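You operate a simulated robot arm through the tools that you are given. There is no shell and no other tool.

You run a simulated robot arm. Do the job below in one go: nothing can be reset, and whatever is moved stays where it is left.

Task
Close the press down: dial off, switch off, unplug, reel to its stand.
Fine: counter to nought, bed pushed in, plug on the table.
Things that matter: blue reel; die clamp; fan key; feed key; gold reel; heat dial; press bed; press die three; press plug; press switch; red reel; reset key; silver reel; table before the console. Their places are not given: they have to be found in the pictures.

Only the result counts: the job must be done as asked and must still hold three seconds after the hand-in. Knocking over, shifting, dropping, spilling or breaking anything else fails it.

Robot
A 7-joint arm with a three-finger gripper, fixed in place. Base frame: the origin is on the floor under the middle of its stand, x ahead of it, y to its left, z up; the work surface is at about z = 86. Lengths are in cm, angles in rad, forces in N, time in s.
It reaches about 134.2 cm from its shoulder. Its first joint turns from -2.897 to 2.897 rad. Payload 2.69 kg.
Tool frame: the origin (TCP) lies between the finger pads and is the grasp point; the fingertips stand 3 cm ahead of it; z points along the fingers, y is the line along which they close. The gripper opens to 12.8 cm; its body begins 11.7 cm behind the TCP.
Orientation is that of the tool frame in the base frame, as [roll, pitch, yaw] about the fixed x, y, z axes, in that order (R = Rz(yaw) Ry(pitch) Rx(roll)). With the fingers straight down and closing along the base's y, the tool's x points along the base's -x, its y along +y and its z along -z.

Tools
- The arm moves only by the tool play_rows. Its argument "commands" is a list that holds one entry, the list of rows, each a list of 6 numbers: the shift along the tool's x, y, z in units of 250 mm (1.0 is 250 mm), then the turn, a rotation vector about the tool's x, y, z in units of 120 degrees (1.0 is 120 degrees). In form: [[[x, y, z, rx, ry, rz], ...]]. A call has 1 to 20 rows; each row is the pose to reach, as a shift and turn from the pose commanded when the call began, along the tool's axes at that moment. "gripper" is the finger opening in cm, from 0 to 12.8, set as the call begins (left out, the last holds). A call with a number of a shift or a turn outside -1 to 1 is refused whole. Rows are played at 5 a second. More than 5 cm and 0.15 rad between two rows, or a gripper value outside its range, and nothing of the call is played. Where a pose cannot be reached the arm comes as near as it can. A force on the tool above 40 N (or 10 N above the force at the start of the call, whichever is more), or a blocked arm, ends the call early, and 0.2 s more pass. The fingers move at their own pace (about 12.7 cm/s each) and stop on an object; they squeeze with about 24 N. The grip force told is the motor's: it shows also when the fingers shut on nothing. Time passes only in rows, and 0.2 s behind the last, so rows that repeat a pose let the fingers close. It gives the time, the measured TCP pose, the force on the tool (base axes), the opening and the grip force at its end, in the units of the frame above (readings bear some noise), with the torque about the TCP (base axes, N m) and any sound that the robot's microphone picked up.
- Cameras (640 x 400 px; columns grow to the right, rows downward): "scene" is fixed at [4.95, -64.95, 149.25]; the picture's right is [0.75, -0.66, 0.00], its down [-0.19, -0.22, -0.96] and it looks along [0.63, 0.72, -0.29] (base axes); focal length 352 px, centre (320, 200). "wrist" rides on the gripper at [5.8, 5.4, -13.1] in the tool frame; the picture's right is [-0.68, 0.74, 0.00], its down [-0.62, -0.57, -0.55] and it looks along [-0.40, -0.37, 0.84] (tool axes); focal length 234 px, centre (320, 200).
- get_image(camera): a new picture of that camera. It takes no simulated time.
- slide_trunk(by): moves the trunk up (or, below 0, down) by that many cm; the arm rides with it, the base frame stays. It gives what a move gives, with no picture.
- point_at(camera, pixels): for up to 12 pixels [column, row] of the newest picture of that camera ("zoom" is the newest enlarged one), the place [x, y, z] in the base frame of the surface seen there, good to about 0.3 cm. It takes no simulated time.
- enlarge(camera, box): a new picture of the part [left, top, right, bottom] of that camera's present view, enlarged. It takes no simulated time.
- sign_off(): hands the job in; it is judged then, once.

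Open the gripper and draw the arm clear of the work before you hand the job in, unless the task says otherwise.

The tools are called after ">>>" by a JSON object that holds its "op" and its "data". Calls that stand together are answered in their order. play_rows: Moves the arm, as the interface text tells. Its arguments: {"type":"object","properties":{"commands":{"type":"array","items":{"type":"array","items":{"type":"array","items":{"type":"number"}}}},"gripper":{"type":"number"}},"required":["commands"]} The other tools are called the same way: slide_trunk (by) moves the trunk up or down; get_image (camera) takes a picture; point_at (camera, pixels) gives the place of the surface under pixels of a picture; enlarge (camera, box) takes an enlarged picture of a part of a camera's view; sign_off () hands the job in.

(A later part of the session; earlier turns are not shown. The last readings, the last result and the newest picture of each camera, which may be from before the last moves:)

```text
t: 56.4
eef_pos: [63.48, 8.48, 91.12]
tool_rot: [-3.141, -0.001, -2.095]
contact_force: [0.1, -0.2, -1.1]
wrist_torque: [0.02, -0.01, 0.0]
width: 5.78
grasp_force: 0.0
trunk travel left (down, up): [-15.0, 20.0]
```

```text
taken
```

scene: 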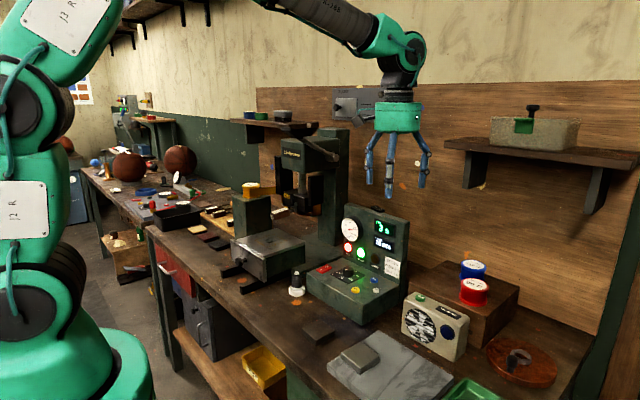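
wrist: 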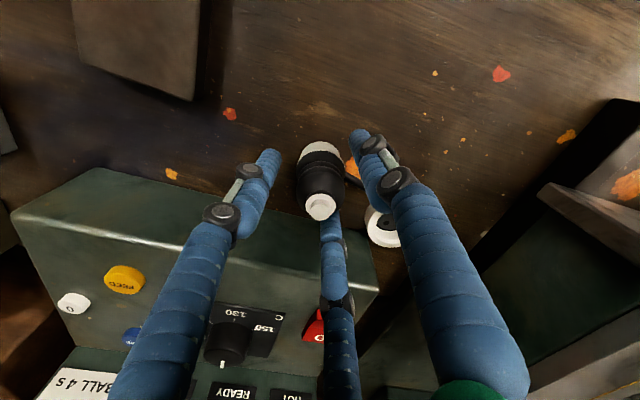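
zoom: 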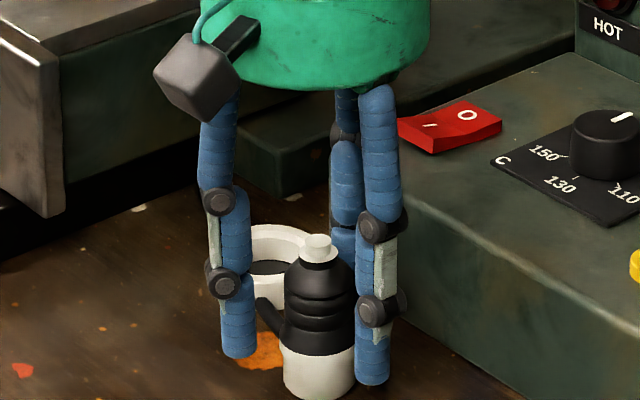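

The plug stands steady on its own. I retreat straight up and check it.

>>> {"op": "play_rows", "data": {"commands": [[[0, 0, -0.06, 0, 0, 0], [0, 0, -0.18, 0, 0, 0], [0, 0, -0.34, 0, 0, 0], [0, 0, -0.5, 0, 0, 0], [0, 0, -0.68, 0, 0, 0], [0, 0, -0.86, 0, 0, 0], [0, 0, -0.96, 0, 0, 0], [0, 0, -0.96, 0, 0, 0]]]}}

>>> {"op": "get_image", "data": {"camera": "scene"}}

>>> {"op": "enlarge", "data": {"camera": "scene", "box": [200, 180, 400, 320]}}

>>> {"op": "get_image", "data": {"camera": "wrist"}}

```text
t: 58.2
eef_pos: [63.49, 8.49, 115.3]
tool_rot: [3.14, 0.001, -2.093]
contact_force: [-0.3, -0.5, -0.4]
wrist_torque: [-0.01, -0.01, 0.0]
width: 5.8
grasp_force: 0.0
trunk travel left (down, up): [-15.0, 20.0]
```

```text
taken
```

scene: 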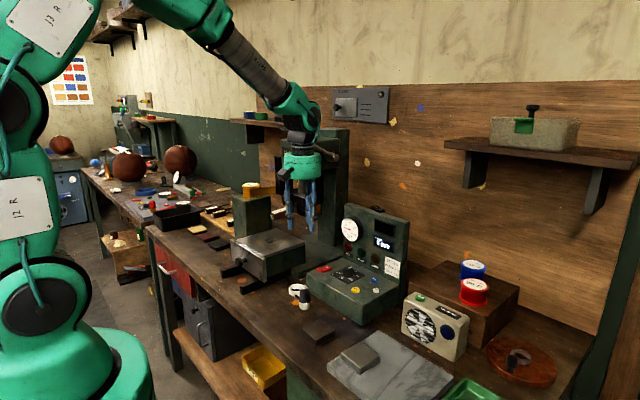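

```text
2.86 times, centred on (300, 250) of scene
```

zoom: 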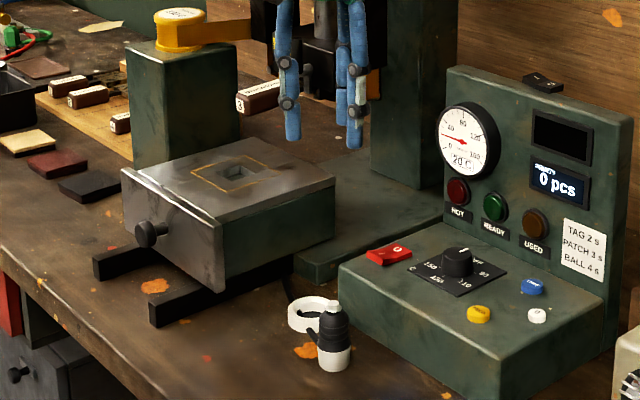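

```text
taken
```

wrist: 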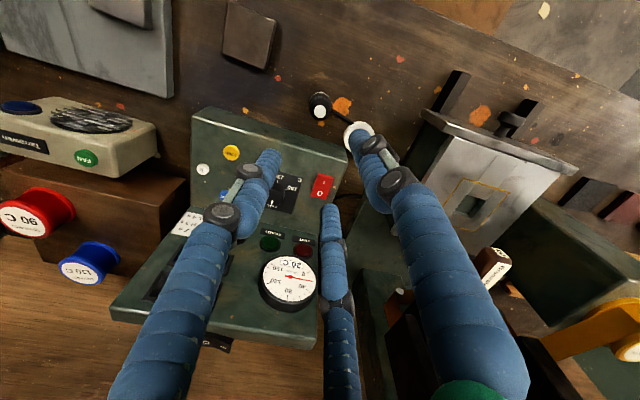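

Plug and console are as wanted. Next is the press bed, so I'll measure its front plate, knob and recess plus the die handle above it.

>>> {"op": "point_at", "data": {"camera": "wrist", "pixels": [[470, 205], [425, 113], [575, 165], [500, 140], [490, 205], [440, 150], [545, 195], [520, 115], [532, 102], [495, 265], [450, 90], [480, 115]]}}

>>> {"op": "enlarge", "data": {"camera": "scene", "box": [215, 215, 315, 295]}}

>>> {"op": "point_at", "data": {"camera": "zoom", "pixels": [[100, 175], [120, 170], [75, 110], [205, 250], [150, 170], [150, 200], [175, 250], [330, 110], [400, 145], [220, 60], [60, 220], [160, 290]]}}

```text
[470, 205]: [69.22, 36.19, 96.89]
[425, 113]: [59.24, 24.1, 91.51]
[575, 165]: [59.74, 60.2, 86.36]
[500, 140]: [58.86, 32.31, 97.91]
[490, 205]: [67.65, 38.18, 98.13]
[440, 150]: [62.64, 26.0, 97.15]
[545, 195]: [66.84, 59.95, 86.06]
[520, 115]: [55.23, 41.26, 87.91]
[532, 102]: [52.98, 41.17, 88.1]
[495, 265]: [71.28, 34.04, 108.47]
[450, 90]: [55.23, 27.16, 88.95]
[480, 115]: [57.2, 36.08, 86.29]
```

```text
5.00 times, centred on (265, 255) of scene
```

zoom: 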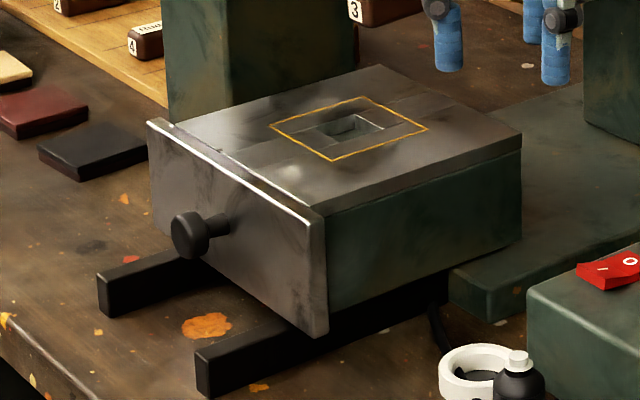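

```text
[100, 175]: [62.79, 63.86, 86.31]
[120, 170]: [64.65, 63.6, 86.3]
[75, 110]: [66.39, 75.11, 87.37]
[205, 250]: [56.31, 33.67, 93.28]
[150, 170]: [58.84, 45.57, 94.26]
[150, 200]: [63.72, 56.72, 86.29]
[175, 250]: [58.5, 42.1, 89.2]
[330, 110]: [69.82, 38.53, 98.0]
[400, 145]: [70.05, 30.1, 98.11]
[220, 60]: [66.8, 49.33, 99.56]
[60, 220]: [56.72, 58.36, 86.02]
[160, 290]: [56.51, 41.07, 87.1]
```

I'll pin down the knob (zoom (188,235)), plate edges, die handle and reel post in 3D.

>>> {"op": "point_at", "data": {"camera": "zoom", "pixels": [[188, 235], [215, 224], [165, 130], [155, 190], [320, 220], [320, 325], [290, 200], [375, 10], [355, 10], [150, 128], [380, 68], [520, 140]]}}

>>> {"op": "enlarge", "data": {"camera": "wrist", "box": [380, 200, 640, 400]}}

>>> {"op": "enlarge", "data": {"camera": "scene", "box": [220, 140, 360, 240]}}

```text
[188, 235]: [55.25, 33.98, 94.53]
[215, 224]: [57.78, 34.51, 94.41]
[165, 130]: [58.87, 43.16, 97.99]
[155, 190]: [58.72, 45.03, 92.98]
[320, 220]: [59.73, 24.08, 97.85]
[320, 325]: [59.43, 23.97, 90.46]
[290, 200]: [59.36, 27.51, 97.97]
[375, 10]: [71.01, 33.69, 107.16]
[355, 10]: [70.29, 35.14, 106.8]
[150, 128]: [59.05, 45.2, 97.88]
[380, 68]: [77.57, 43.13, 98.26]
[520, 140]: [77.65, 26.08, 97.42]
```

```text
2.00 times, centred on (510, 300) of wrist
```

zoom: 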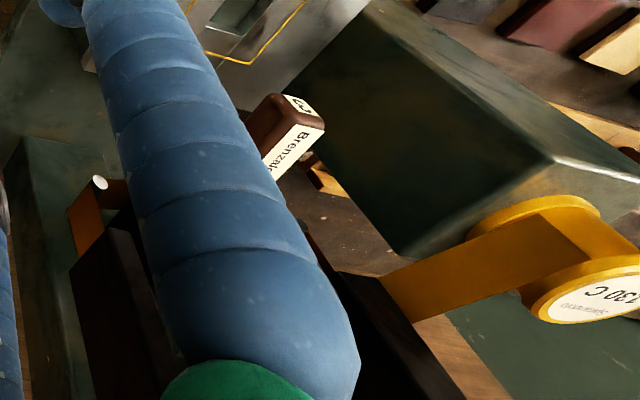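

```text
4.00 times, centred on (290, 190) of scene
```

zoom: 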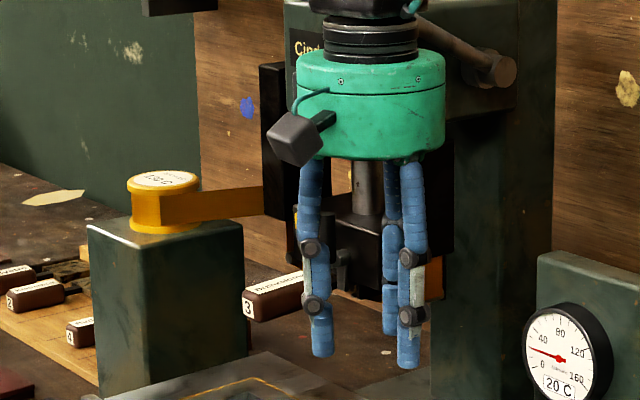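

The knob face is at about (55, 34.5, 94) and the die handle hangs at z≈106–109 from x≈70, so I'll push with a hand tilted forward. First I rotate back and move to a clear spot in front of the bed.

>>> {"op": "play_rows", "data": {"commands": [[[-0.02, 0.1, 0, 0, 0, 0.0625], [-0.04, 0.2, 0, 0, 0, 0.125], [-0.06, 0.3, 0, 0, 0, 0.1875], [-0.08, 0.4, 0, 0, 0, 0.25], [-0.1, 0.5, 0, 0, 0, 0.3125], [-0.12, 0.6, 0, 0, 0, 0.375], [-0.14, 0.7, 0, 0, 0, 0.4375], [-0.158, 0.807, 0, 0, 0, 0.5], [-0.158, 0.807, 0, 0, 0, 0.5]]], "gripper": 0}}

>>> {"op": "get_image", "data": {"camera": "scene"}}

```text
t: 60.2
eef_pos: [47.87, 22.05, 115.1]
tool_rot: [-3.14, 0.0, 3.14]
contact_force: [-0.4, 0.4, 0.4]
wrist_torque: [0.02, -0.04, 0.0]
width: 0.22
grasp_force: 23.9
trunk travel left (down, up): [-15.0, 20.0]
```

```text
taken
```

scene: 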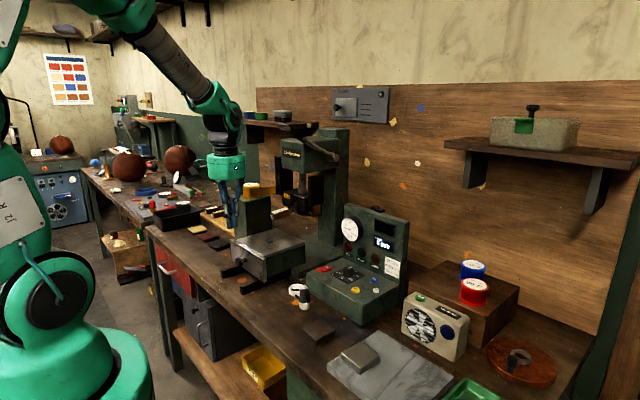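

The hand is upright at (48, 22, 115) with clear space. Now I tilt it 42° forward and move in line with the knob at y = 34.5.

>>> {"op": "play_rows", "data": {"commands": [[[0, 0.08, 0, 0, -0.05, 0], [0, 0.16, 0, 0, -0.1, 0], [0, 0.24, 0, 0, -0.15, 0], [0, 0.32, 0, 0, -0.2, 0], [0, 0.4, 0, 0, -0.25, 0], [0, 0.46, 0, 0, -0.3, 0], [0, 0.5, 0, 0, -0.35, 0], [0, 0.5, 0, 0, -0.35, 0]]]}}

>>> {"op": "get_image", "data": {"camera": "scene"}}

>>> {"op": "get_image", "data": {"camera": "wrist"}}

```text
t: 62.0
eef_pos: [47.88, 34.64, 115.08]
tool_rot: [-3.14, 0.733, -3.141]
contact_force: [-0.1, -0.4, 0.4]
wrist_torque: [0.03, 0.0, 0.02]
width: 0.2
grasp_force: 23.9
trunk travel left (down, up): [-15.0, 20.0]
```

```text
taken
```

scene: 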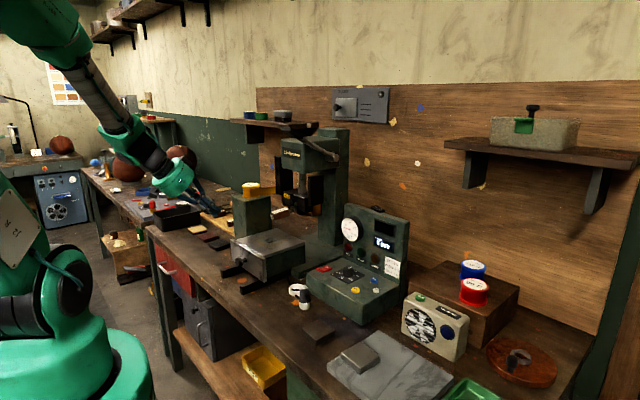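

```text
taken
```

wrist: 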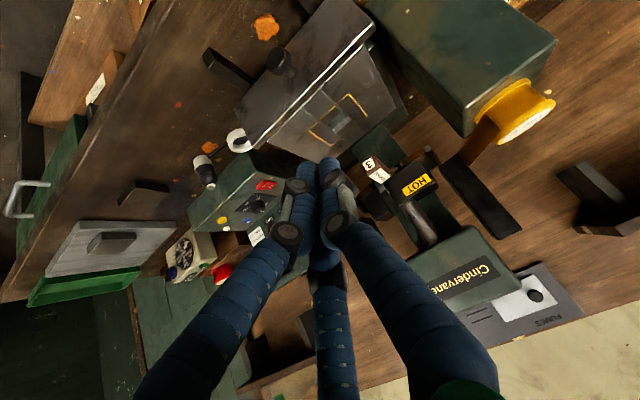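

Hand is tilted at 0.733 rad. I lower it to put the tips in front of the knob (tip near (51.5, 34.5, 94)).

>>> {"op": "play_rows", "data": {"commands": [[[0.08, 0, 0.105, 0, 0, 0], [0.16, 0, 0.21, 0, 0, 0], [0.24, 0, 0.315, 0, 0, 0], [0.32, 0, 0.42, 0, 0, 0], [0.4, 0, 0.525, 0, 0, 0], [0.464, 0, 0.605, 0, 0, 0], [0.464, 0, 0.605, 0, 0, 0]]]}}

>>> {"op": "enlarge", "data": {"camera": "scene", "box": [160, 170, 320, 300]}}

>>> {"op": "get_image", "data": {"camera": "wrist"}}

```text
t: 63.6
eef_pos: [49.48, 34.42, 96.05]
tool_rot: [-3.141, 0.732, 3.142]
contact_force: [0.0, -0.8, 0.0]
wrist_torque: [-0.04, 0.03, 0.04]
width: 0.24
grasp_force: 23.7
trunk travel left (down, up): [-15.0, 20.0]
```

```text
3.08 times, centred on (240, 235) of scene
```

zoom: 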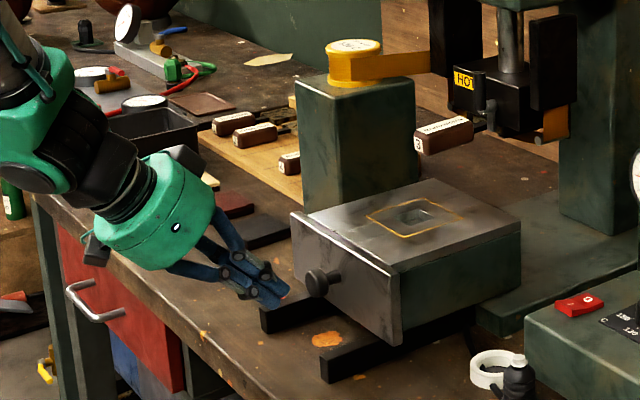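

```text
taken
```

wrist: 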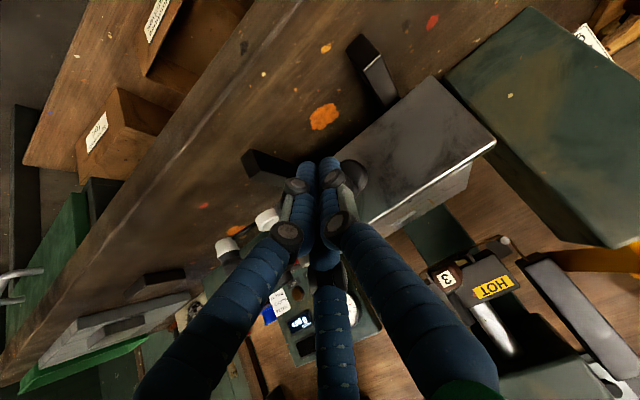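

The tips sit slightly below the knob's centre, so I raise 6 mm and move forward until touching the knob, then push in small steps.

>>> {"op": "play_rows", "data": {"commands": [[[-0.0457, 0, 0.0088, 0, 0, 0], [-0.0754, 0, 0.0355, 0, 0, 0], [-0.0903, 0, 0.0489, 0, 0, 0], [-0.1052, 0, 0.0623, 0, 0, 0], [-0.12, 0, 0.0757, 0, 0, 0], [-0.1349, 0, 0.089, 0, 0, 0], [-0.1497, 0, 0.1024, 0, 0, 0], [-0.1646, 0, 0.1158, 0, 0, 0]]]}}

>>> {"op": "enlarge", "data": {"camera": "scene", "box": [180, 190, 320, 300]}}

```text
t: 65.4
eef_pos: [54.42, 34.46, 96.73]
tool_rot: [-3.14, 0.735, -3.141]
contact_force: [-1.9, 0.3, 1.5]
wrist_torque: [0.02, -0.06, 0.03]
width: 0.22
grasp_force: 24.4
trunk travel left (down, up): [-15.0, 20.0]
```

```text
3.64 times, centred on (250, 245) of scene
```

zoom: 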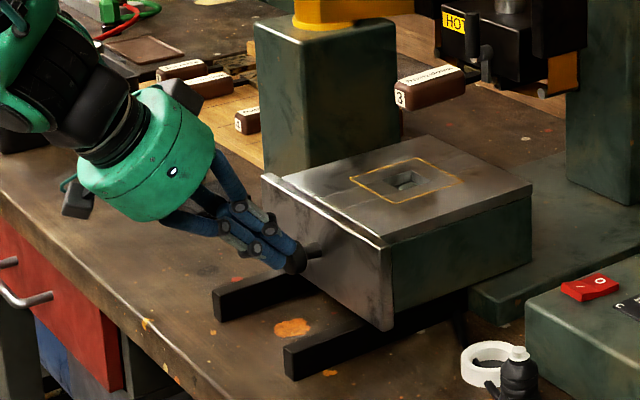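

Contact is light and the bed seems to glide. I'll keep pushing along +x.

>>> {"op": "play_rows", "data": {"commands": [[[-0.0238, 0, 0.0214, 0, 0, 0], [-0.0476, 0, 0.0428, 0, 0, 0], [-0.0713, 0, 0.0642, 0, 0, 0], [-0.0951, 0, 0.0856, 0, 0, 0], [-0.1189, 0, 0.107, 0, 0, 0], [-0.1427, 0, 0.1284, 0, 0, 0], [-0.1664, 0, 0.1499, 0, 0, 0], [-0.1902, 0, 0.1713, 0, 0, 0]]]}}

>>> {"op": "enlarge", "data": {"camera": "scene", "box": [200, 150, 340, 300]}}

>>> {"op": "get_image", "data": {"camera": "wrist"}}

```text
t: 67.2
eef_pos: [60.85, 34.41, 96.64]
tool_rot: [-3.14, 0.731, -3.14]
contact_force: [0.0, -0.1, 0.4]
wrist_torque: [0.0, 0.0, 0.01]
width: 0.22
grasp_force: 24.1
trunk travel left (down, up): [-15.0, 20.0]
```

```text
2.67 times, centred on (270, 225) of scene
```

zoom: 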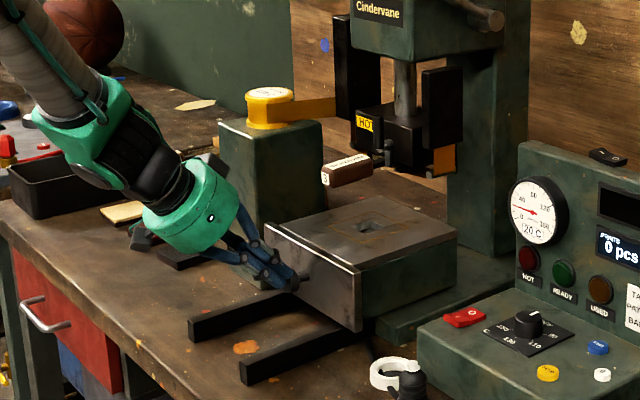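

```text
taken
```

wrist: 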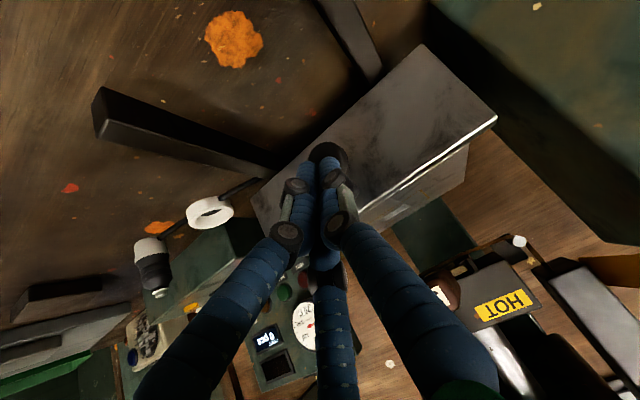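

The bed slides in well. I'll push another 5 cm while watching the force for the end stop.

>>> {"op": "play_rows", "data": {"commands": [[[-0.0238, 0, 0.0214, 0, 0, 0], [-0.0476, 0, 0.0428, 0, 0, 0], [-0.0713, 0, 0.0642, 0, 0, 0], [-0.0951, 0, 0.0856, 0, 0, 0], [-0.1189, 0, 0.107, 0, 0, 0], [-0.1427, 0, 0.1284, 0, 0, 0]]]}}

>>> {"op": "enlarge", "data": {"camera": "scene", "box": [200, 150, 340, 300]}}

```text
t: 68.6
eef_pos: [65.68, 34.46, 96.59]
tool_rot: [3.14, 0.735, -3.141]
contact_force: [-0.1, -0.2, 0.1]
wrist_torque: [0.01, -0.01, -0.01]
width: 0.22
grasp_force: 23.5
trunk travel left (down, up): [-15.0, 20.0]
```

```text
2.67 times, centred on (270, 225) of scene
```

zoom: 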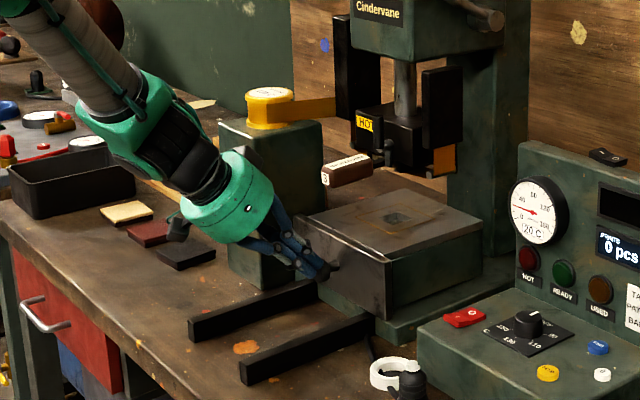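

No stop reached yet. I'll push on in 0.6 cm steps.

>>> {"op": "play_rows", "data": {"commands": [[[-0.0178, 0, 0.0161, 0, 0, 0], [-0.0357, 0, 0.0321, 0, 0, 0], [-0.0535, 0, 0.0482, 0, 0, 0], [-0.0713, 0, 0.0642, 0, 0, 0], [-0.0892, 0, 0.0803, 0, 0, 0]]]}}

>>> {"op": "enlarge", "data": {"camera": "scene", "box": [200, 150, 340, 300]}}

>>> {"op": "get_image", "data": {"camera": "wrist"}}

```text
t: 69.5
eef_pos: [67.22, 34.39, 96.87]
tool_rot: [3.14, 0.735, 3.141]
contact_force: [-28.8, -7.2, 19.8]
wrist_torque: [-0.04, 0.06, -0.06]
width: 0.59
grasp_force: 24.3
trunk travel left (down, up): [-15.0, 20.0]
stopped in row 4: the force on the tool passed its limit at 48 N (the readings are from after the stop); the commanded pose is now the measured one
```

```text
2.67 times, centred on (270, 225) of scene
```

zoom: 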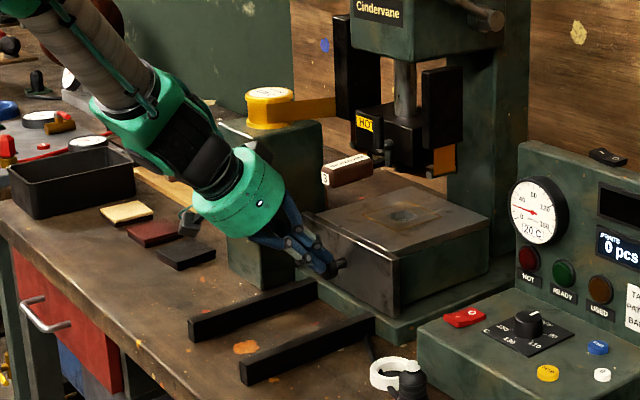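

```text
taken
```

wrist: 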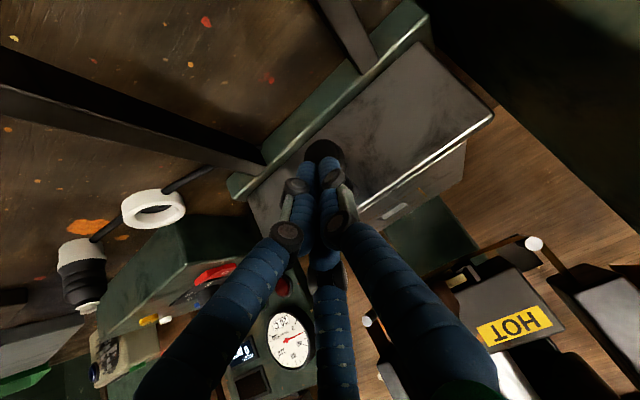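

The end stop came up firmly (48 N). I'll back the hand off along -x and check the bed's position.

>>> {"op": "play_rows", "data": {"commands": [[[0.0297, 0, -0.0268, 0, 0, 0], [0.0892, 0, -0.0803, 0, 0, 0], [0.1783, 0, -0.1606, 0, 0, 0], [0.2972, 0, -0.2676, 0, 0, 0], [0.4161, 0, -0.3746, 0, 0, 0], [0.535, 0, -0.482, 0, 0, 0]]]}}

>>> {"op": "get_image", "data": {"camera": "wrist"}}

>>> {"op": "enlarge", "data": {"camera": "scene", "box": [220, 170, 340, 290]}}

>>> {"op": "point_at", "data": {"camera": "zoom", "pixels": [[330, 165], [300, 195], [255, 170], [345, 210], [500, 180], [240, 155], [420, 215], [290, 225], [340, 155], [350, 172]]}}

```text
t: 70.9
eef_pos: [49.36, 34.58, 96.76]
tool_rot: [-3.141, 0.733, -3.14]
contact_force: [0.7, -0.2, -0.4]
wrist_torque: [0.0, 0.04, 0.0]
width: 0.22
grasp_force: 31.1
trunk travel left (down, up): [-15.0, 20.0]
```

```text
taken
```

wrist: 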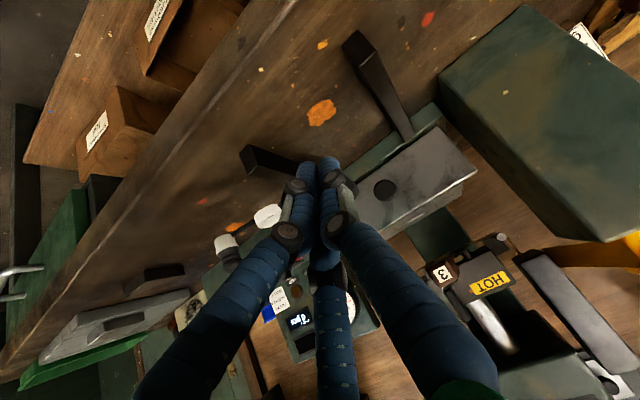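

```text
3.33 times, centred on (280, 230) of scene
```

zoom: 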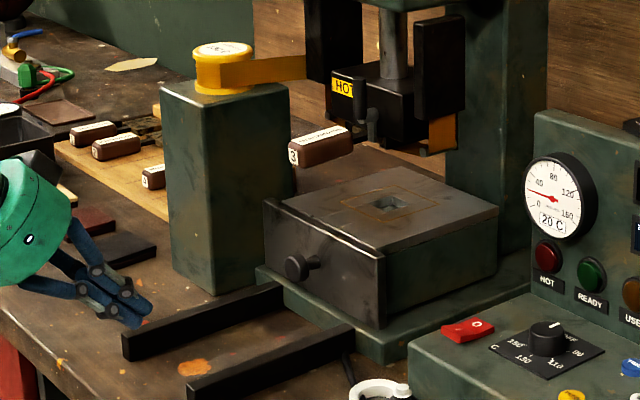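

```text
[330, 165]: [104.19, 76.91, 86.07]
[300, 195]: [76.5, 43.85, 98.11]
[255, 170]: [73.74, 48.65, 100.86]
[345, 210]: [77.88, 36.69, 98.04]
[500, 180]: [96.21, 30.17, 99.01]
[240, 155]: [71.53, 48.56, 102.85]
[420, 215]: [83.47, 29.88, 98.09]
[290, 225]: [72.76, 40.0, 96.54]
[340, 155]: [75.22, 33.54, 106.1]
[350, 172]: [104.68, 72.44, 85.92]
```

The bed is fully in (front plate moved from x≈58.7 to 72.7). Next, the gold reel: I'll examine it closely.

>>> {"op": "enlarge", "data": {"camera": "scene", "box": [225, 170, 315, 230]}}

>>> {"op": "point_at", "data": {"camera": "zoom", "pixels": [[180, 100], [120, 105], [238, 105], [180, 90], [180, 118], [180, 165], [180, 195], [125, 190], [250, 150], [350, 135], [400, 130], [180, 240]]}}

```text
6.67 times, centred on (270, 200) of scene
```

zoom: 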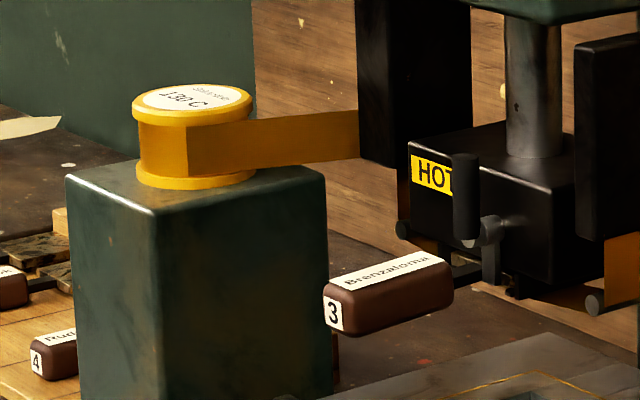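

```text
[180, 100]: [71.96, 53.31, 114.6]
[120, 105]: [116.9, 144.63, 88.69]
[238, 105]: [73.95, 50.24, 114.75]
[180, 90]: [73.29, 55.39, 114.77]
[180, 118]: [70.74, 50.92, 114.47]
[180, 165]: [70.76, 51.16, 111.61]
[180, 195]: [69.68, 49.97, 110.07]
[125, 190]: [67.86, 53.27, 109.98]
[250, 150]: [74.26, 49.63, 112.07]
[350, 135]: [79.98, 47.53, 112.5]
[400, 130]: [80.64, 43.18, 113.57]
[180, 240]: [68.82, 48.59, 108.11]
```

Post top is z≈110 and the reel spans z 110–114.8 around (72.6, 53). I'll check the lever and the nearby guide before going over it.

>>> {"op": "point_at", "data": {"camera": "scene", "pixels": [[289, 131], [296, 134], [310, 142], [283, 129], [330, 155], [281, 170], [277, 180], [283, 165], [290, 175], [262, 124], [250, 118], [290, 115]]}}

>>> {"op": "enlarge", "data": {"camera": "scene", "box": [230, 100, 360, 190]}}

```text
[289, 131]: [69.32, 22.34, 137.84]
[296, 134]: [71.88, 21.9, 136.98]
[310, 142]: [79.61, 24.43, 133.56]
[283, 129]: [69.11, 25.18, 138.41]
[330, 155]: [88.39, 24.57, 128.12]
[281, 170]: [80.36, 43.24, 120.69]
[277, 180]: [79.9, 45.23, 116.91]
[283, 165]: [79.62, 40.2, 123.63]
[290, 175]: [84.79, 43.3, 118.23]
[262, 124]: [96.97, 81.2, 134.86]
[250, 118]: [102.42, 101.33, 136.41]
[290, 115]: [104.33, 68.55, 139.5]
```

```text
4.44 times, centred on (295, 145) of scene
```

zoom: 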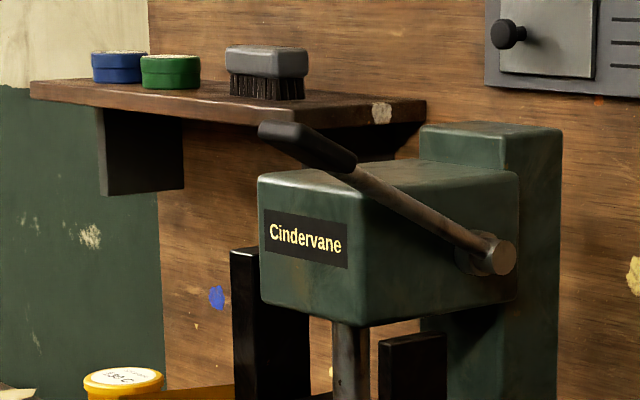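

The lever lies along y≈22–25 at z 128–139, so the carry must swing around it. First I raise the tilted hand straight up and bring it upright.

>>> {"op": "play_rows", "data": {"commands": [[[-0.11, 0, -0.122, 0, 0, 0], [-0.22, 0, -0.244, 0, 0, 0], [-0.33, 0, -0.366, 0, 0, 0], [-0.44, 0, -0.488, 0, 0, 0], [-0.55, 0, -0.61, 0, 0, 0], [-0.66, 0, -0.733, 0, 0, 0], [-0.72, 0, -0.8, 0, 0, 0]]]}}

>>> {"op": "play_rows", "data": {"commands": [[[0, 0.03, 0, 0, 0.05, 0], [0, 0.06, 0, 0, 0.1, 0], [0, 0.09, 0, 0, 0.15, 0], [0, 0.12, 0, 0, 0.2, 0], [0, 0.15, 0, 0, 0.25, 0], [0, 0.18, 0, 0, 0.3, 0], [0, 0.2, 0, 0, 0.35, 0], [0, 0.2, 0, 0, 0.35, 0]]], "gripper": 9.5}}

>>> {"op": "get_image", "data": {"camera": "scene"}}

>>> {"op": "get_image", "data": {"camera": "wrist"}}

```text
t: 72.5
eef_pos: [49.56, 34.51, 123.6]
tool_rot: [-3.141, 0.732, -3.139]
contact_force: [-0.5, 0.2, 1.0]
wrist_torque: [0.02, 0.01, 0.0]
width: 0.24
grasp_force: 31.6
trunk travel left (down, up): [-15.0, 20.0]
```

```text
t: 74.3
eef_pos: [49.49, 39.6, 123.63]
tool_rot: [3.14, -0.002, -3.141]
contact_force: [0.1, -0.7, -0.5]
wrist_torque: [-0.03, 0.05, -0.02]
width: 9.49
grasp_force: 0.1
trunk travel left (down, up): [-15.0, 20.0]
```

```text
taken
```

scene: 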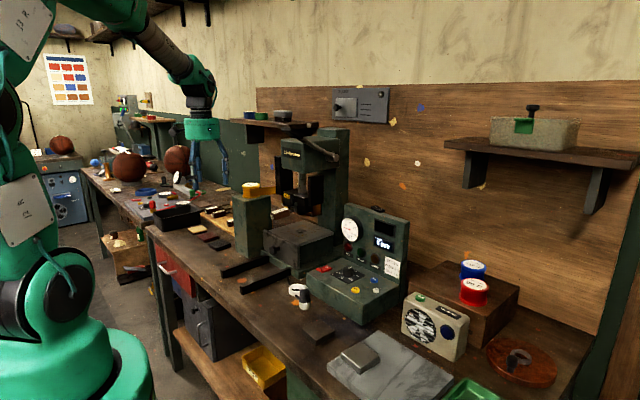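

```text
taken
```

wrist: 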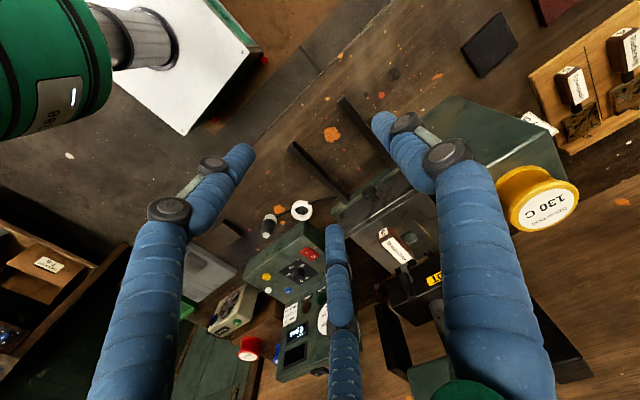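

I'll get the reel's centre accurately from this viewpoint, where it sits at (540,200).

>>> {"op": "enlarge", "data": {"camera": "wrist", "box": [480, 140, 600, 250]}}

>>> {"op": "point_at", "data": {"camera": "zoom", "pixels": [[330, 210], [195, 240], [445, 190], [330, 130], [300, 290], [450, 170], [200, 260], [120, 200], [240, 120], [100, 300], [60, 60], [420, 100]]}}

```text
3.64 times, centred on (540, 195) of wrist
```

zoom: 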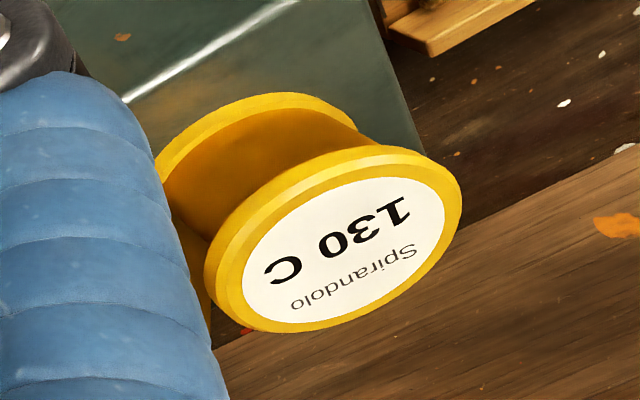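

```text
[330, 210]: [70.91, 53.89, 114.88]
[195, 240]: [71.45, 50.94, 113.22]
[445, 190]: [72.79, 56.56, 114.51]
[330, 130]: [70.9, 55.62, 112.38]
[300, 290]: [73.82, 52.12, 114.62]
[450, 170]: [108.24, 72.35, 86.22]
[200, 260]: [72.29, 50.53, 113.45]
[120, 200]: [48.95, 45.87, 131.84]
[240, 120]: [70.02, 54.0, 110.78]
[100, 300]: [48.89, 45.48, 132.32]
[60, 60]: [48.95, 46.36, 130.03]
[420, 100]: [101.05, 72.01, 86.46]
```

I'll sample the top face rim for the centre.

>>> {"op": "point_at", "data": {"camera": "zoom", "pixels": [[334, 238], [225, 285], [448, 195], [375, 160], [290, 320], [400, 275], [265, 200], [215, 270], [455, 205]]}}

```text
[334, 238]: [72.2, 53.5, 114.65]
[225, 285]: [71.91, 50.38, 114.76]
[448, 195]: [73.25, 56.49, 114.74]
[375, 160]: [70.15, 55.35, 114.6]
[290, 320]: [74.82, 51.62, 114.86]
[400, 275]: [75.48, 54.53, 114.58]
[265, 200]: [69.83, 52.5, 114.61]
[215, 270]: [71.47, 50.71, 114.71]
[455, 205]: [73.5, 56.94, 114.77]
```

Reel centre is (72.55, 53.47), radius about 3.2. I move above it at z≈123.6 with the fingers open 9.5 cm.

>>> {"op": "play_rows", "data": {"commands": [[[-0.13, 0.08, 0, 0, 0, 0], [-0.26, 0.16, 0, 0, 0, 0], [-0.39, 0.24, 0, 0, 0, 0], [-0.52, 0.32, 0, 0, 0, 0], [-0.65, 0.4, 0, 0, 0, 0], [-0.78, 0.48, 0, 0, 0, 0], [-0.9, 0.54, 0, 0, 0, 0], [-0.922, 0.555, 0, 0, 0, 0], [-0.922, 0.555, 0, 0, 0, 0]]]}}

>>> {"op": "get_image", "data": {"camera": "wrist"}}

>>> {"op": "enlarge", "data": {"camera": "scene", "box": [200, 100, 340, 230]}}

```text
t: 76.3
eef_pos: [72.46, 53.41, 123.61]
tool_rot: [3.14, 0.001, -3.14]
contact_force: [-0.5, -0.6, 0.0]
wrist_torque: [0.01, 0.01, 0.0]
width: 9.47
grasp_force: 0.1
trunk travel left (down, up): [-15.0, 20.0]
```

```text
taken
```

wrist: 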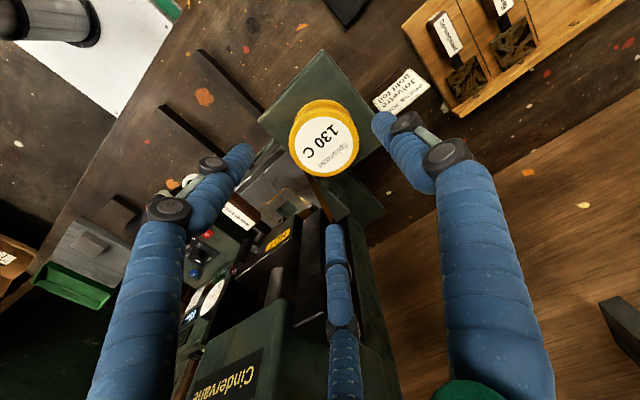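

```text
3.08 times, centred on (270, 165) of scene
```

zoom: 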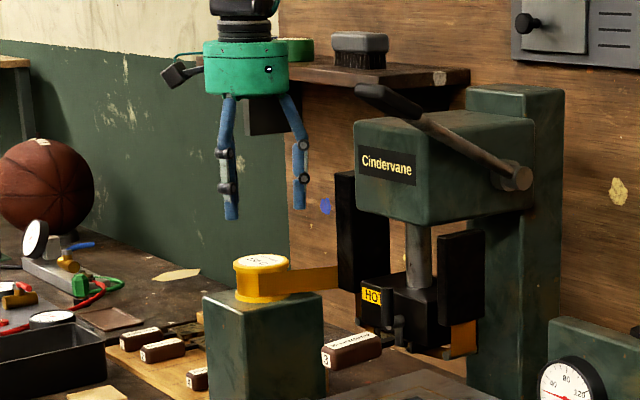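

Reel is centred beneath the open fingers, and the layout at 90°/210°/330° leaves the foil strip free. I descend to TCP z≈114.6 first.

>>> {"op": "play_rows", "data": {"commands": [[[0, 0, 0.1, 0, 0, 0], [0, 0, 0.2, 0, 0, 0], [0, 0, 0.28, 0, 0, 0], [0, 0, 0.33, 0, 0, 0], [0, 0, 0.36, 0, 0, 0], [0, 0, 0.36, 0, 0, 0]]], "gripper": 9}}

>>> {"op": "get_image", "data": {"camera": "wrist"}}

>>> {"op": "enlarge", "data": {"camera": "scene", "box": [215, 150, 305, 220]}}

```text
t: 77.7
eef_pos: [72.44, 53.28, 114.5]
tool_rot: [3.142, 0.0, -3.139]
contact_force: [0.2, -0.1, 0.5]
wrist_torque: [0.01, 0.0, 0.03]
width: 8.99
grasp_force: 0.0
trunk travel left (down, up): [-15.0, 20.0]
```

```text
taken
```

wrist: 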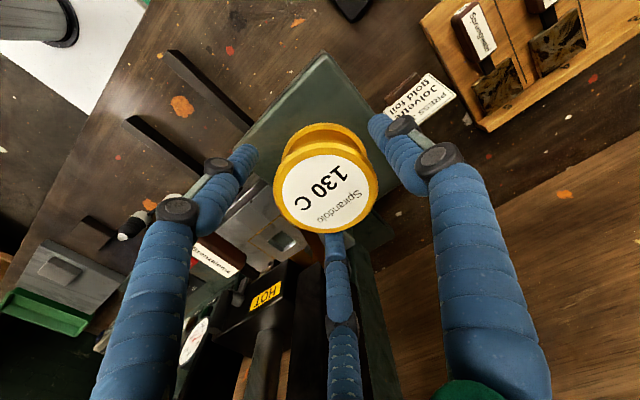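

```text
5.71 times, centred on (260, 185) of scene
```

zoom: 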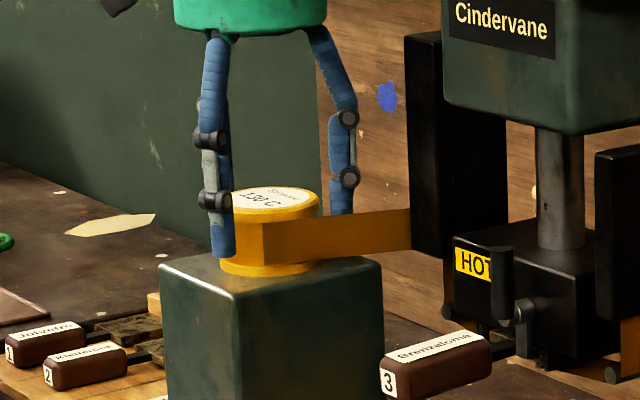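

The fingers stand around the reel and the foil is clear. I also spot a note at (420,97), which I'll read while I go 9 mm lower.

>>> {"op": "enlarge", "data": {"camera": "wrist", "box": [370, 60, 470, 140]}}

>>> {"op": "play_rows", "data": {"commands": [[[0, 0, 0.012, 0, 0, 0], [0, 0, 0.024, 0, 0, 0], [0, 0, 0.034, 0, 0, 0], [0, 0, 0.034, 0, 0, 0]]]}}

>>> {"op": "enlarge", "data": {"camera": "scene", "box": [215, 150, 305, 220]}}

```text
5.00 times, centred on (420, 100) of wrist
```

zoom: 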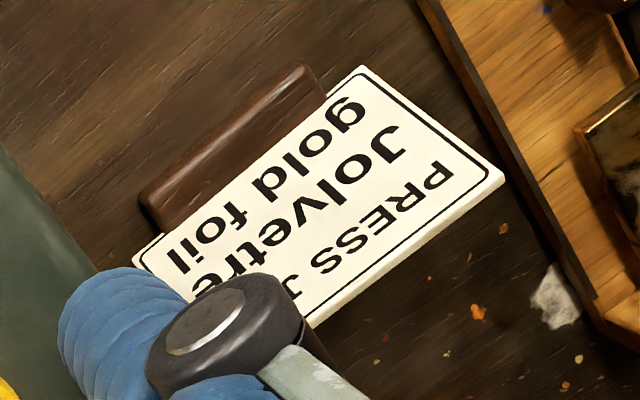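

```text
t: 78.7
eef_pos: [72.5, 53.51, 113.79]
tool_rot: [3.142, 0.0, -3.138]
contact_force: [0.3, -0.2, -0.4]
wrist_torque: [0.0, 0.0, 0.05]
width: 9.01
grasp_force: 0.1
trunk travel left (down, up): [-15.0, 20.0]
```

```text
5.71 times, centred on (260, 185) of scene
```

zoom: 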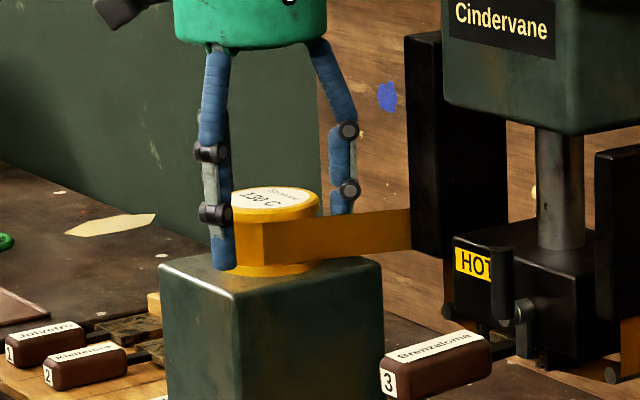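

The card is only a job note. Tips are just above the post top, so I close on the reel.

>>> {"op": "play_rows", "data": {"commands": [[[0, 0, 0, 0, 0, 0], [0, 0, 0, 0, 0, 0], [0, 0, 0, 0, 0, 0], [0, 0, 0, 0, 0, 0], [0, 0, 0, 0, 0, 0]]], "gripper": 3}}

>>> {"op": "get_image", "data": {"camera": "wrist"}}

>>> {"op": "enlarge", "data": {"camera": "scene", "box": [215, 150, 305, 220]}}

```text
t: 79.9
eef_pos: [72.76, 53.5, 113.89]
tool_rot: [3.14, 0.0, -3.14]
contact_force: [12.4, 1.8, 5.3]
wrist_torque: [0.02, -0.44, 0.05]
width: 7.12
grasp_force: 24.1
trunk travel left (down, up): [-15.0, 20.0]
```

```text
taken
```

wrist: 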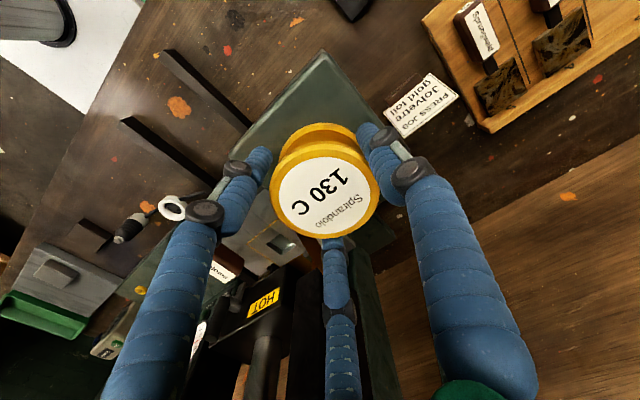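

```text
5.71 times, centred on (260, 185) of scene
```

zoom: 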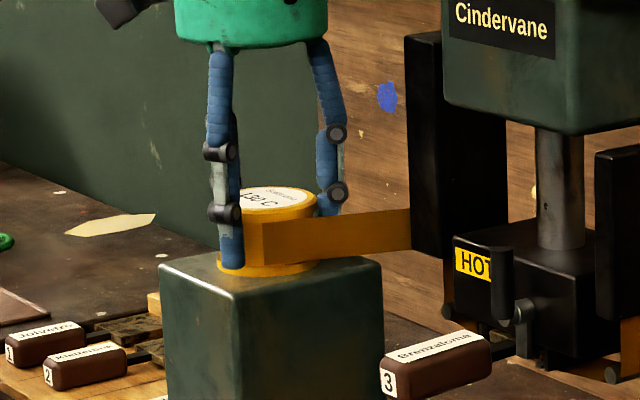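

Gripped at 7.12 cm. I lift gently by about 1 cm and check the foil and force.

>>> {"op": "play_rows", "data": {"commands": [[[0, 0, -0.006, 0, 0, 0], [0, 0, -0.014, 0, 0, 0], [0, 0, -0.022, 0, 0, 0], [0, 0, -0.032, 0, 0, 0], [0, 0, -0.042, 0, 0, 0]]], "gripper": 0}}

>>> {"op": "enlarge", "data": {"camera": "scene", "box": [215, 150, 305, 220]}}

>>> {"op": "get_image", "data": {"camera": "wrist"}}

```text
t: 81.1
eef_pos: [72.51, 53.32, 114.71]
tool_rot: [3.141, -0.003, -3.139]
contact_force: [13.3, -1.1, -5.6]
wrist_torque: [0.02, -0.32, -0.01]
width: 7.12
grasp_force: 23.8
trunk travel left (down, up): [-15.0, 20.0]
```

```text
5.71 times, centred on (260, 185) of scene
```

zoom: 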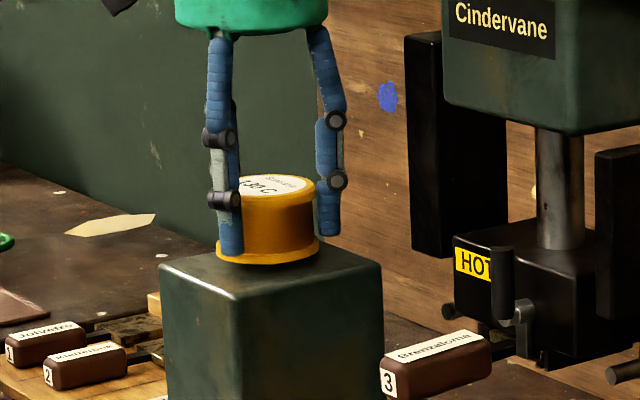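

```text
taken
```

wrist: 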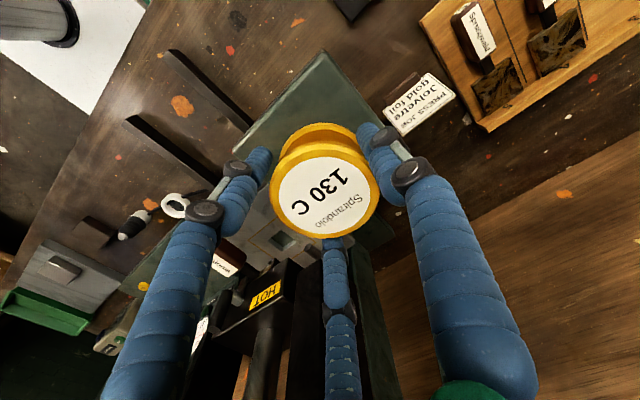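

The foil detached and the reel rises with the fingers. I continue lifting straight up to clear any spindle.

>>> {"op": "play_rows", "data": {"commands": [[[0, 0, -0.02, 0, 0, 0], [0, 0, -0.04, 0, 0, 0], [0, 0, -0.07, 0, 0, 0], [0, 0, -0.1, 0, 0, 0], [0, 0, -0.14, 0, 0, 0], [0, 0, -0.18, 0, 0, 0], [0, 0, -0.22, 0, 0, 0], [0, 0, -0.22, 0, 0, 0]]]}}

>>> {"op": "enlarge", "data": {"camera": "scene", "box": [205, 130, 305, 220]}}

>>> {"op": "get_image", "data": {"camera": "wrist"}}

```text
t: 82.9
eef_pos: [72.48, 53.42, 120.25]
tool_rot: [-3.142, -0.002, -3.139]
contact_force: [-0.2, 0.0, -1.1]
wrist_torque: [0.01, 0.0, -0.03]
width: 6.82
grasp_force: 23.8
trunk travel left (down, up): [-15.0, 20.0]
```

```text
4.44 times, centred on (255, 175) of scene
```

zoom: 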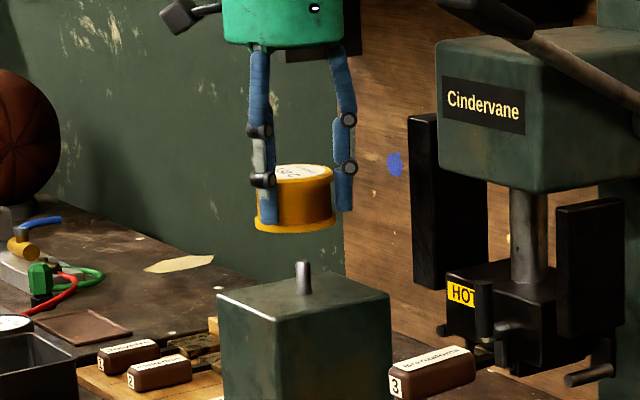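

```text
taken
```

wrist: 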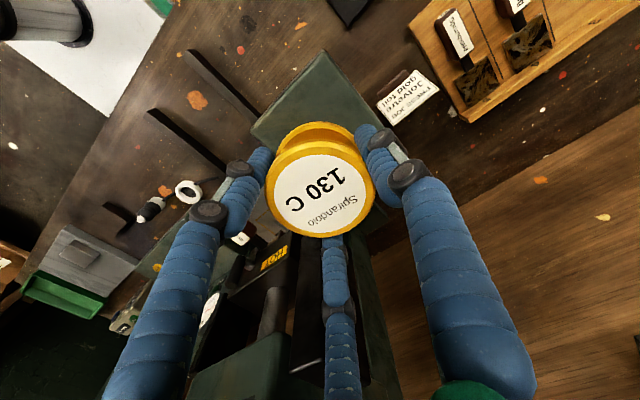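

The reel is off its spindle pin and held at 6.82 cm. I'll retreat toward the robot (−x) and slightly up to pass clear of the press lever.

>>> {"op": "play_rows", "data": {"commands": [[[0.03, 0, -0.04, 0, 0, 0], [0.1, 0, -0.08, 0, 0, 0], [0.2, 0, -0.12, 0, 0, 0], [0.32, 0, -0.12, 0, 0, 0], [0.44, 0, -0.12, 0, 0, 0], [0.56, 0, -0.12, 0, 0, 0], [0.68, 0, -0.12, 0, 0, 0], [0.78, 0, -0.12, 0, 0, 0], [0.84, 0, -0.12, 0, 0, 0], [0.84, 0, -0.12, 0, 0, 0]]]}}

>>> {"op": "get_image", "data": {"camera": "wrist"}}

>>> {"op": "get_image", "data": {"camera": "scene"}}

```text
t: 85.1
eef_pos: [51.51, 53.41, 123.35]
tool_rot: [-3.141, -0.002, -3.139]
contact_force: [-0.1, -1.1, -1.3]
wrist_torque: [-0.02, -0.01, -0.01]
width: 6.79
grasp_force: 24.3
trunk travel left (down, up): [-15.0, 20.0]
```

```text
taken
```

wrist: 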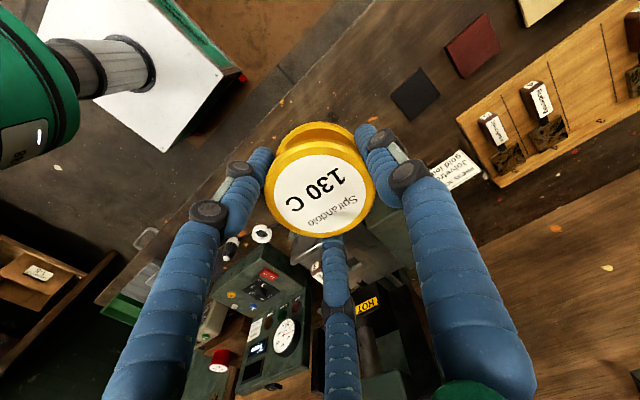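

```text
taken
```

scene: 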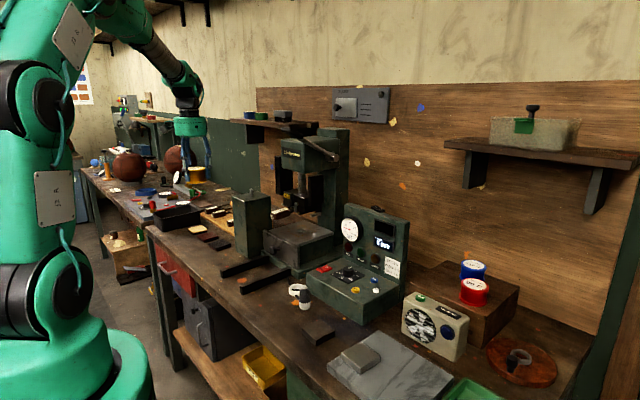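

The reel is held steadily. I sweep toward −y at x≈51.5, well clear of the lever and console.

>>> {"op": "play_rows", "data": {"commands": [[[0, -0.05, 0, 0, 0, 0], [0, -0.15, 0, 0, 0, 0], [0, -0.28, 0, 0, 0, 0], [0, -0.41, 0, 0, 0, 0], [0, -0.54, 0, 0, 0, 0], [0, -0.67, 0, 0, 0, 0], [0, -0.8, 0, 0, 0, 0], [0, -0.93, 0, 0, 0, 0], [0, -1.0, 0, 0, 0, 0]]]}}

>>> {"op": "play_rows", "data": {"commands": [[[0, -0.1, 0, 0, 0, 0], [0, -0.22, 0, 0, 0, 0], [0, -0.35, 0, 0, 0, 0], [0, -0.48, 0, 0, 0, 0], [0, -0.61, 0, 0, 0, 0], [0, -0.74, 0, 0, 0, 0], [0, -0.87, 0, 0, 0, 0], [0, -1.0, 0, 0, 0, 0]]]}}

>>> {"op": "play_rows", "data": {"commands": [[[0, -0.1, 0, 0, 0, 0], [0, -0.22, 0, 0, 0, 0], [0, -0.35, 0, 0, 0, 0], [0, -0.48, 0, 0, 0, 0], [0, -0.61, 0, 0, 0, 0], [0, -0.74, 0, 0, 0, 0], [0, -0.85, 0, 0, 0, 0], [0, -0.92, 0, 0, 0, 0], [0, -0.94, 0, 0, 0, 0]]]}}

>>> {"op": "get_image", "data": {"camera": "wrist"}}

>>> {"op": "get_image", "data": {"camera": "scene"}}

```text
t: 87.1
eef_pos: [51.56, 28.28, 123.37]
tool_rot: [3.141, -0.002, -3.14]
contact_force: [0.0, 0.2, -1.6]
wrist_torque: [0.01, 0.0, -0.03]
width: 6.81
grasp_force: 24.1
trunk travel left (down, up): [-15.0, 20.0]
```

```text
t: 88.9
eef_pos: [51.5, 3.51, 123.36]
tool_rot: [3.14, -0.001, -3.14]
contact_force: [0.1, 1.1, -1.8]
wrist_torque: [0.0, 0.01, 0.0]
width: 6.83
grasp_force: 23.8
trunk travel left (down, up): [-15.0, 20.0]
```

```text
t: 90.9
eef_pos: [51.43, -19.99, 123.38]
tool_rot: [-3.141, -0.003, -3.139]
contact_force: [0.6, 0.6, -2.5]
wrist_torque: [0.02, -0.06, -0.01]
width: 6.81
grasp_force: 24.4
trunk travel left (down, up): [-15.0, 20.0]
```

```text
taken
```

wrist: 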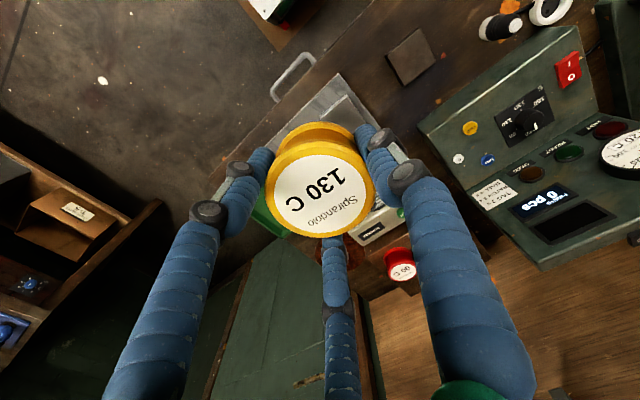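

```text
taken
```

scene: 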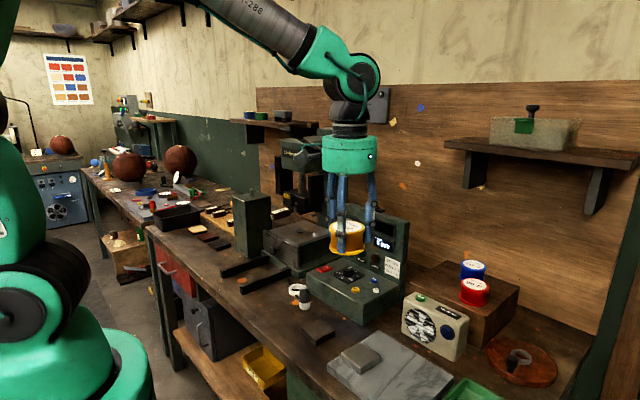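

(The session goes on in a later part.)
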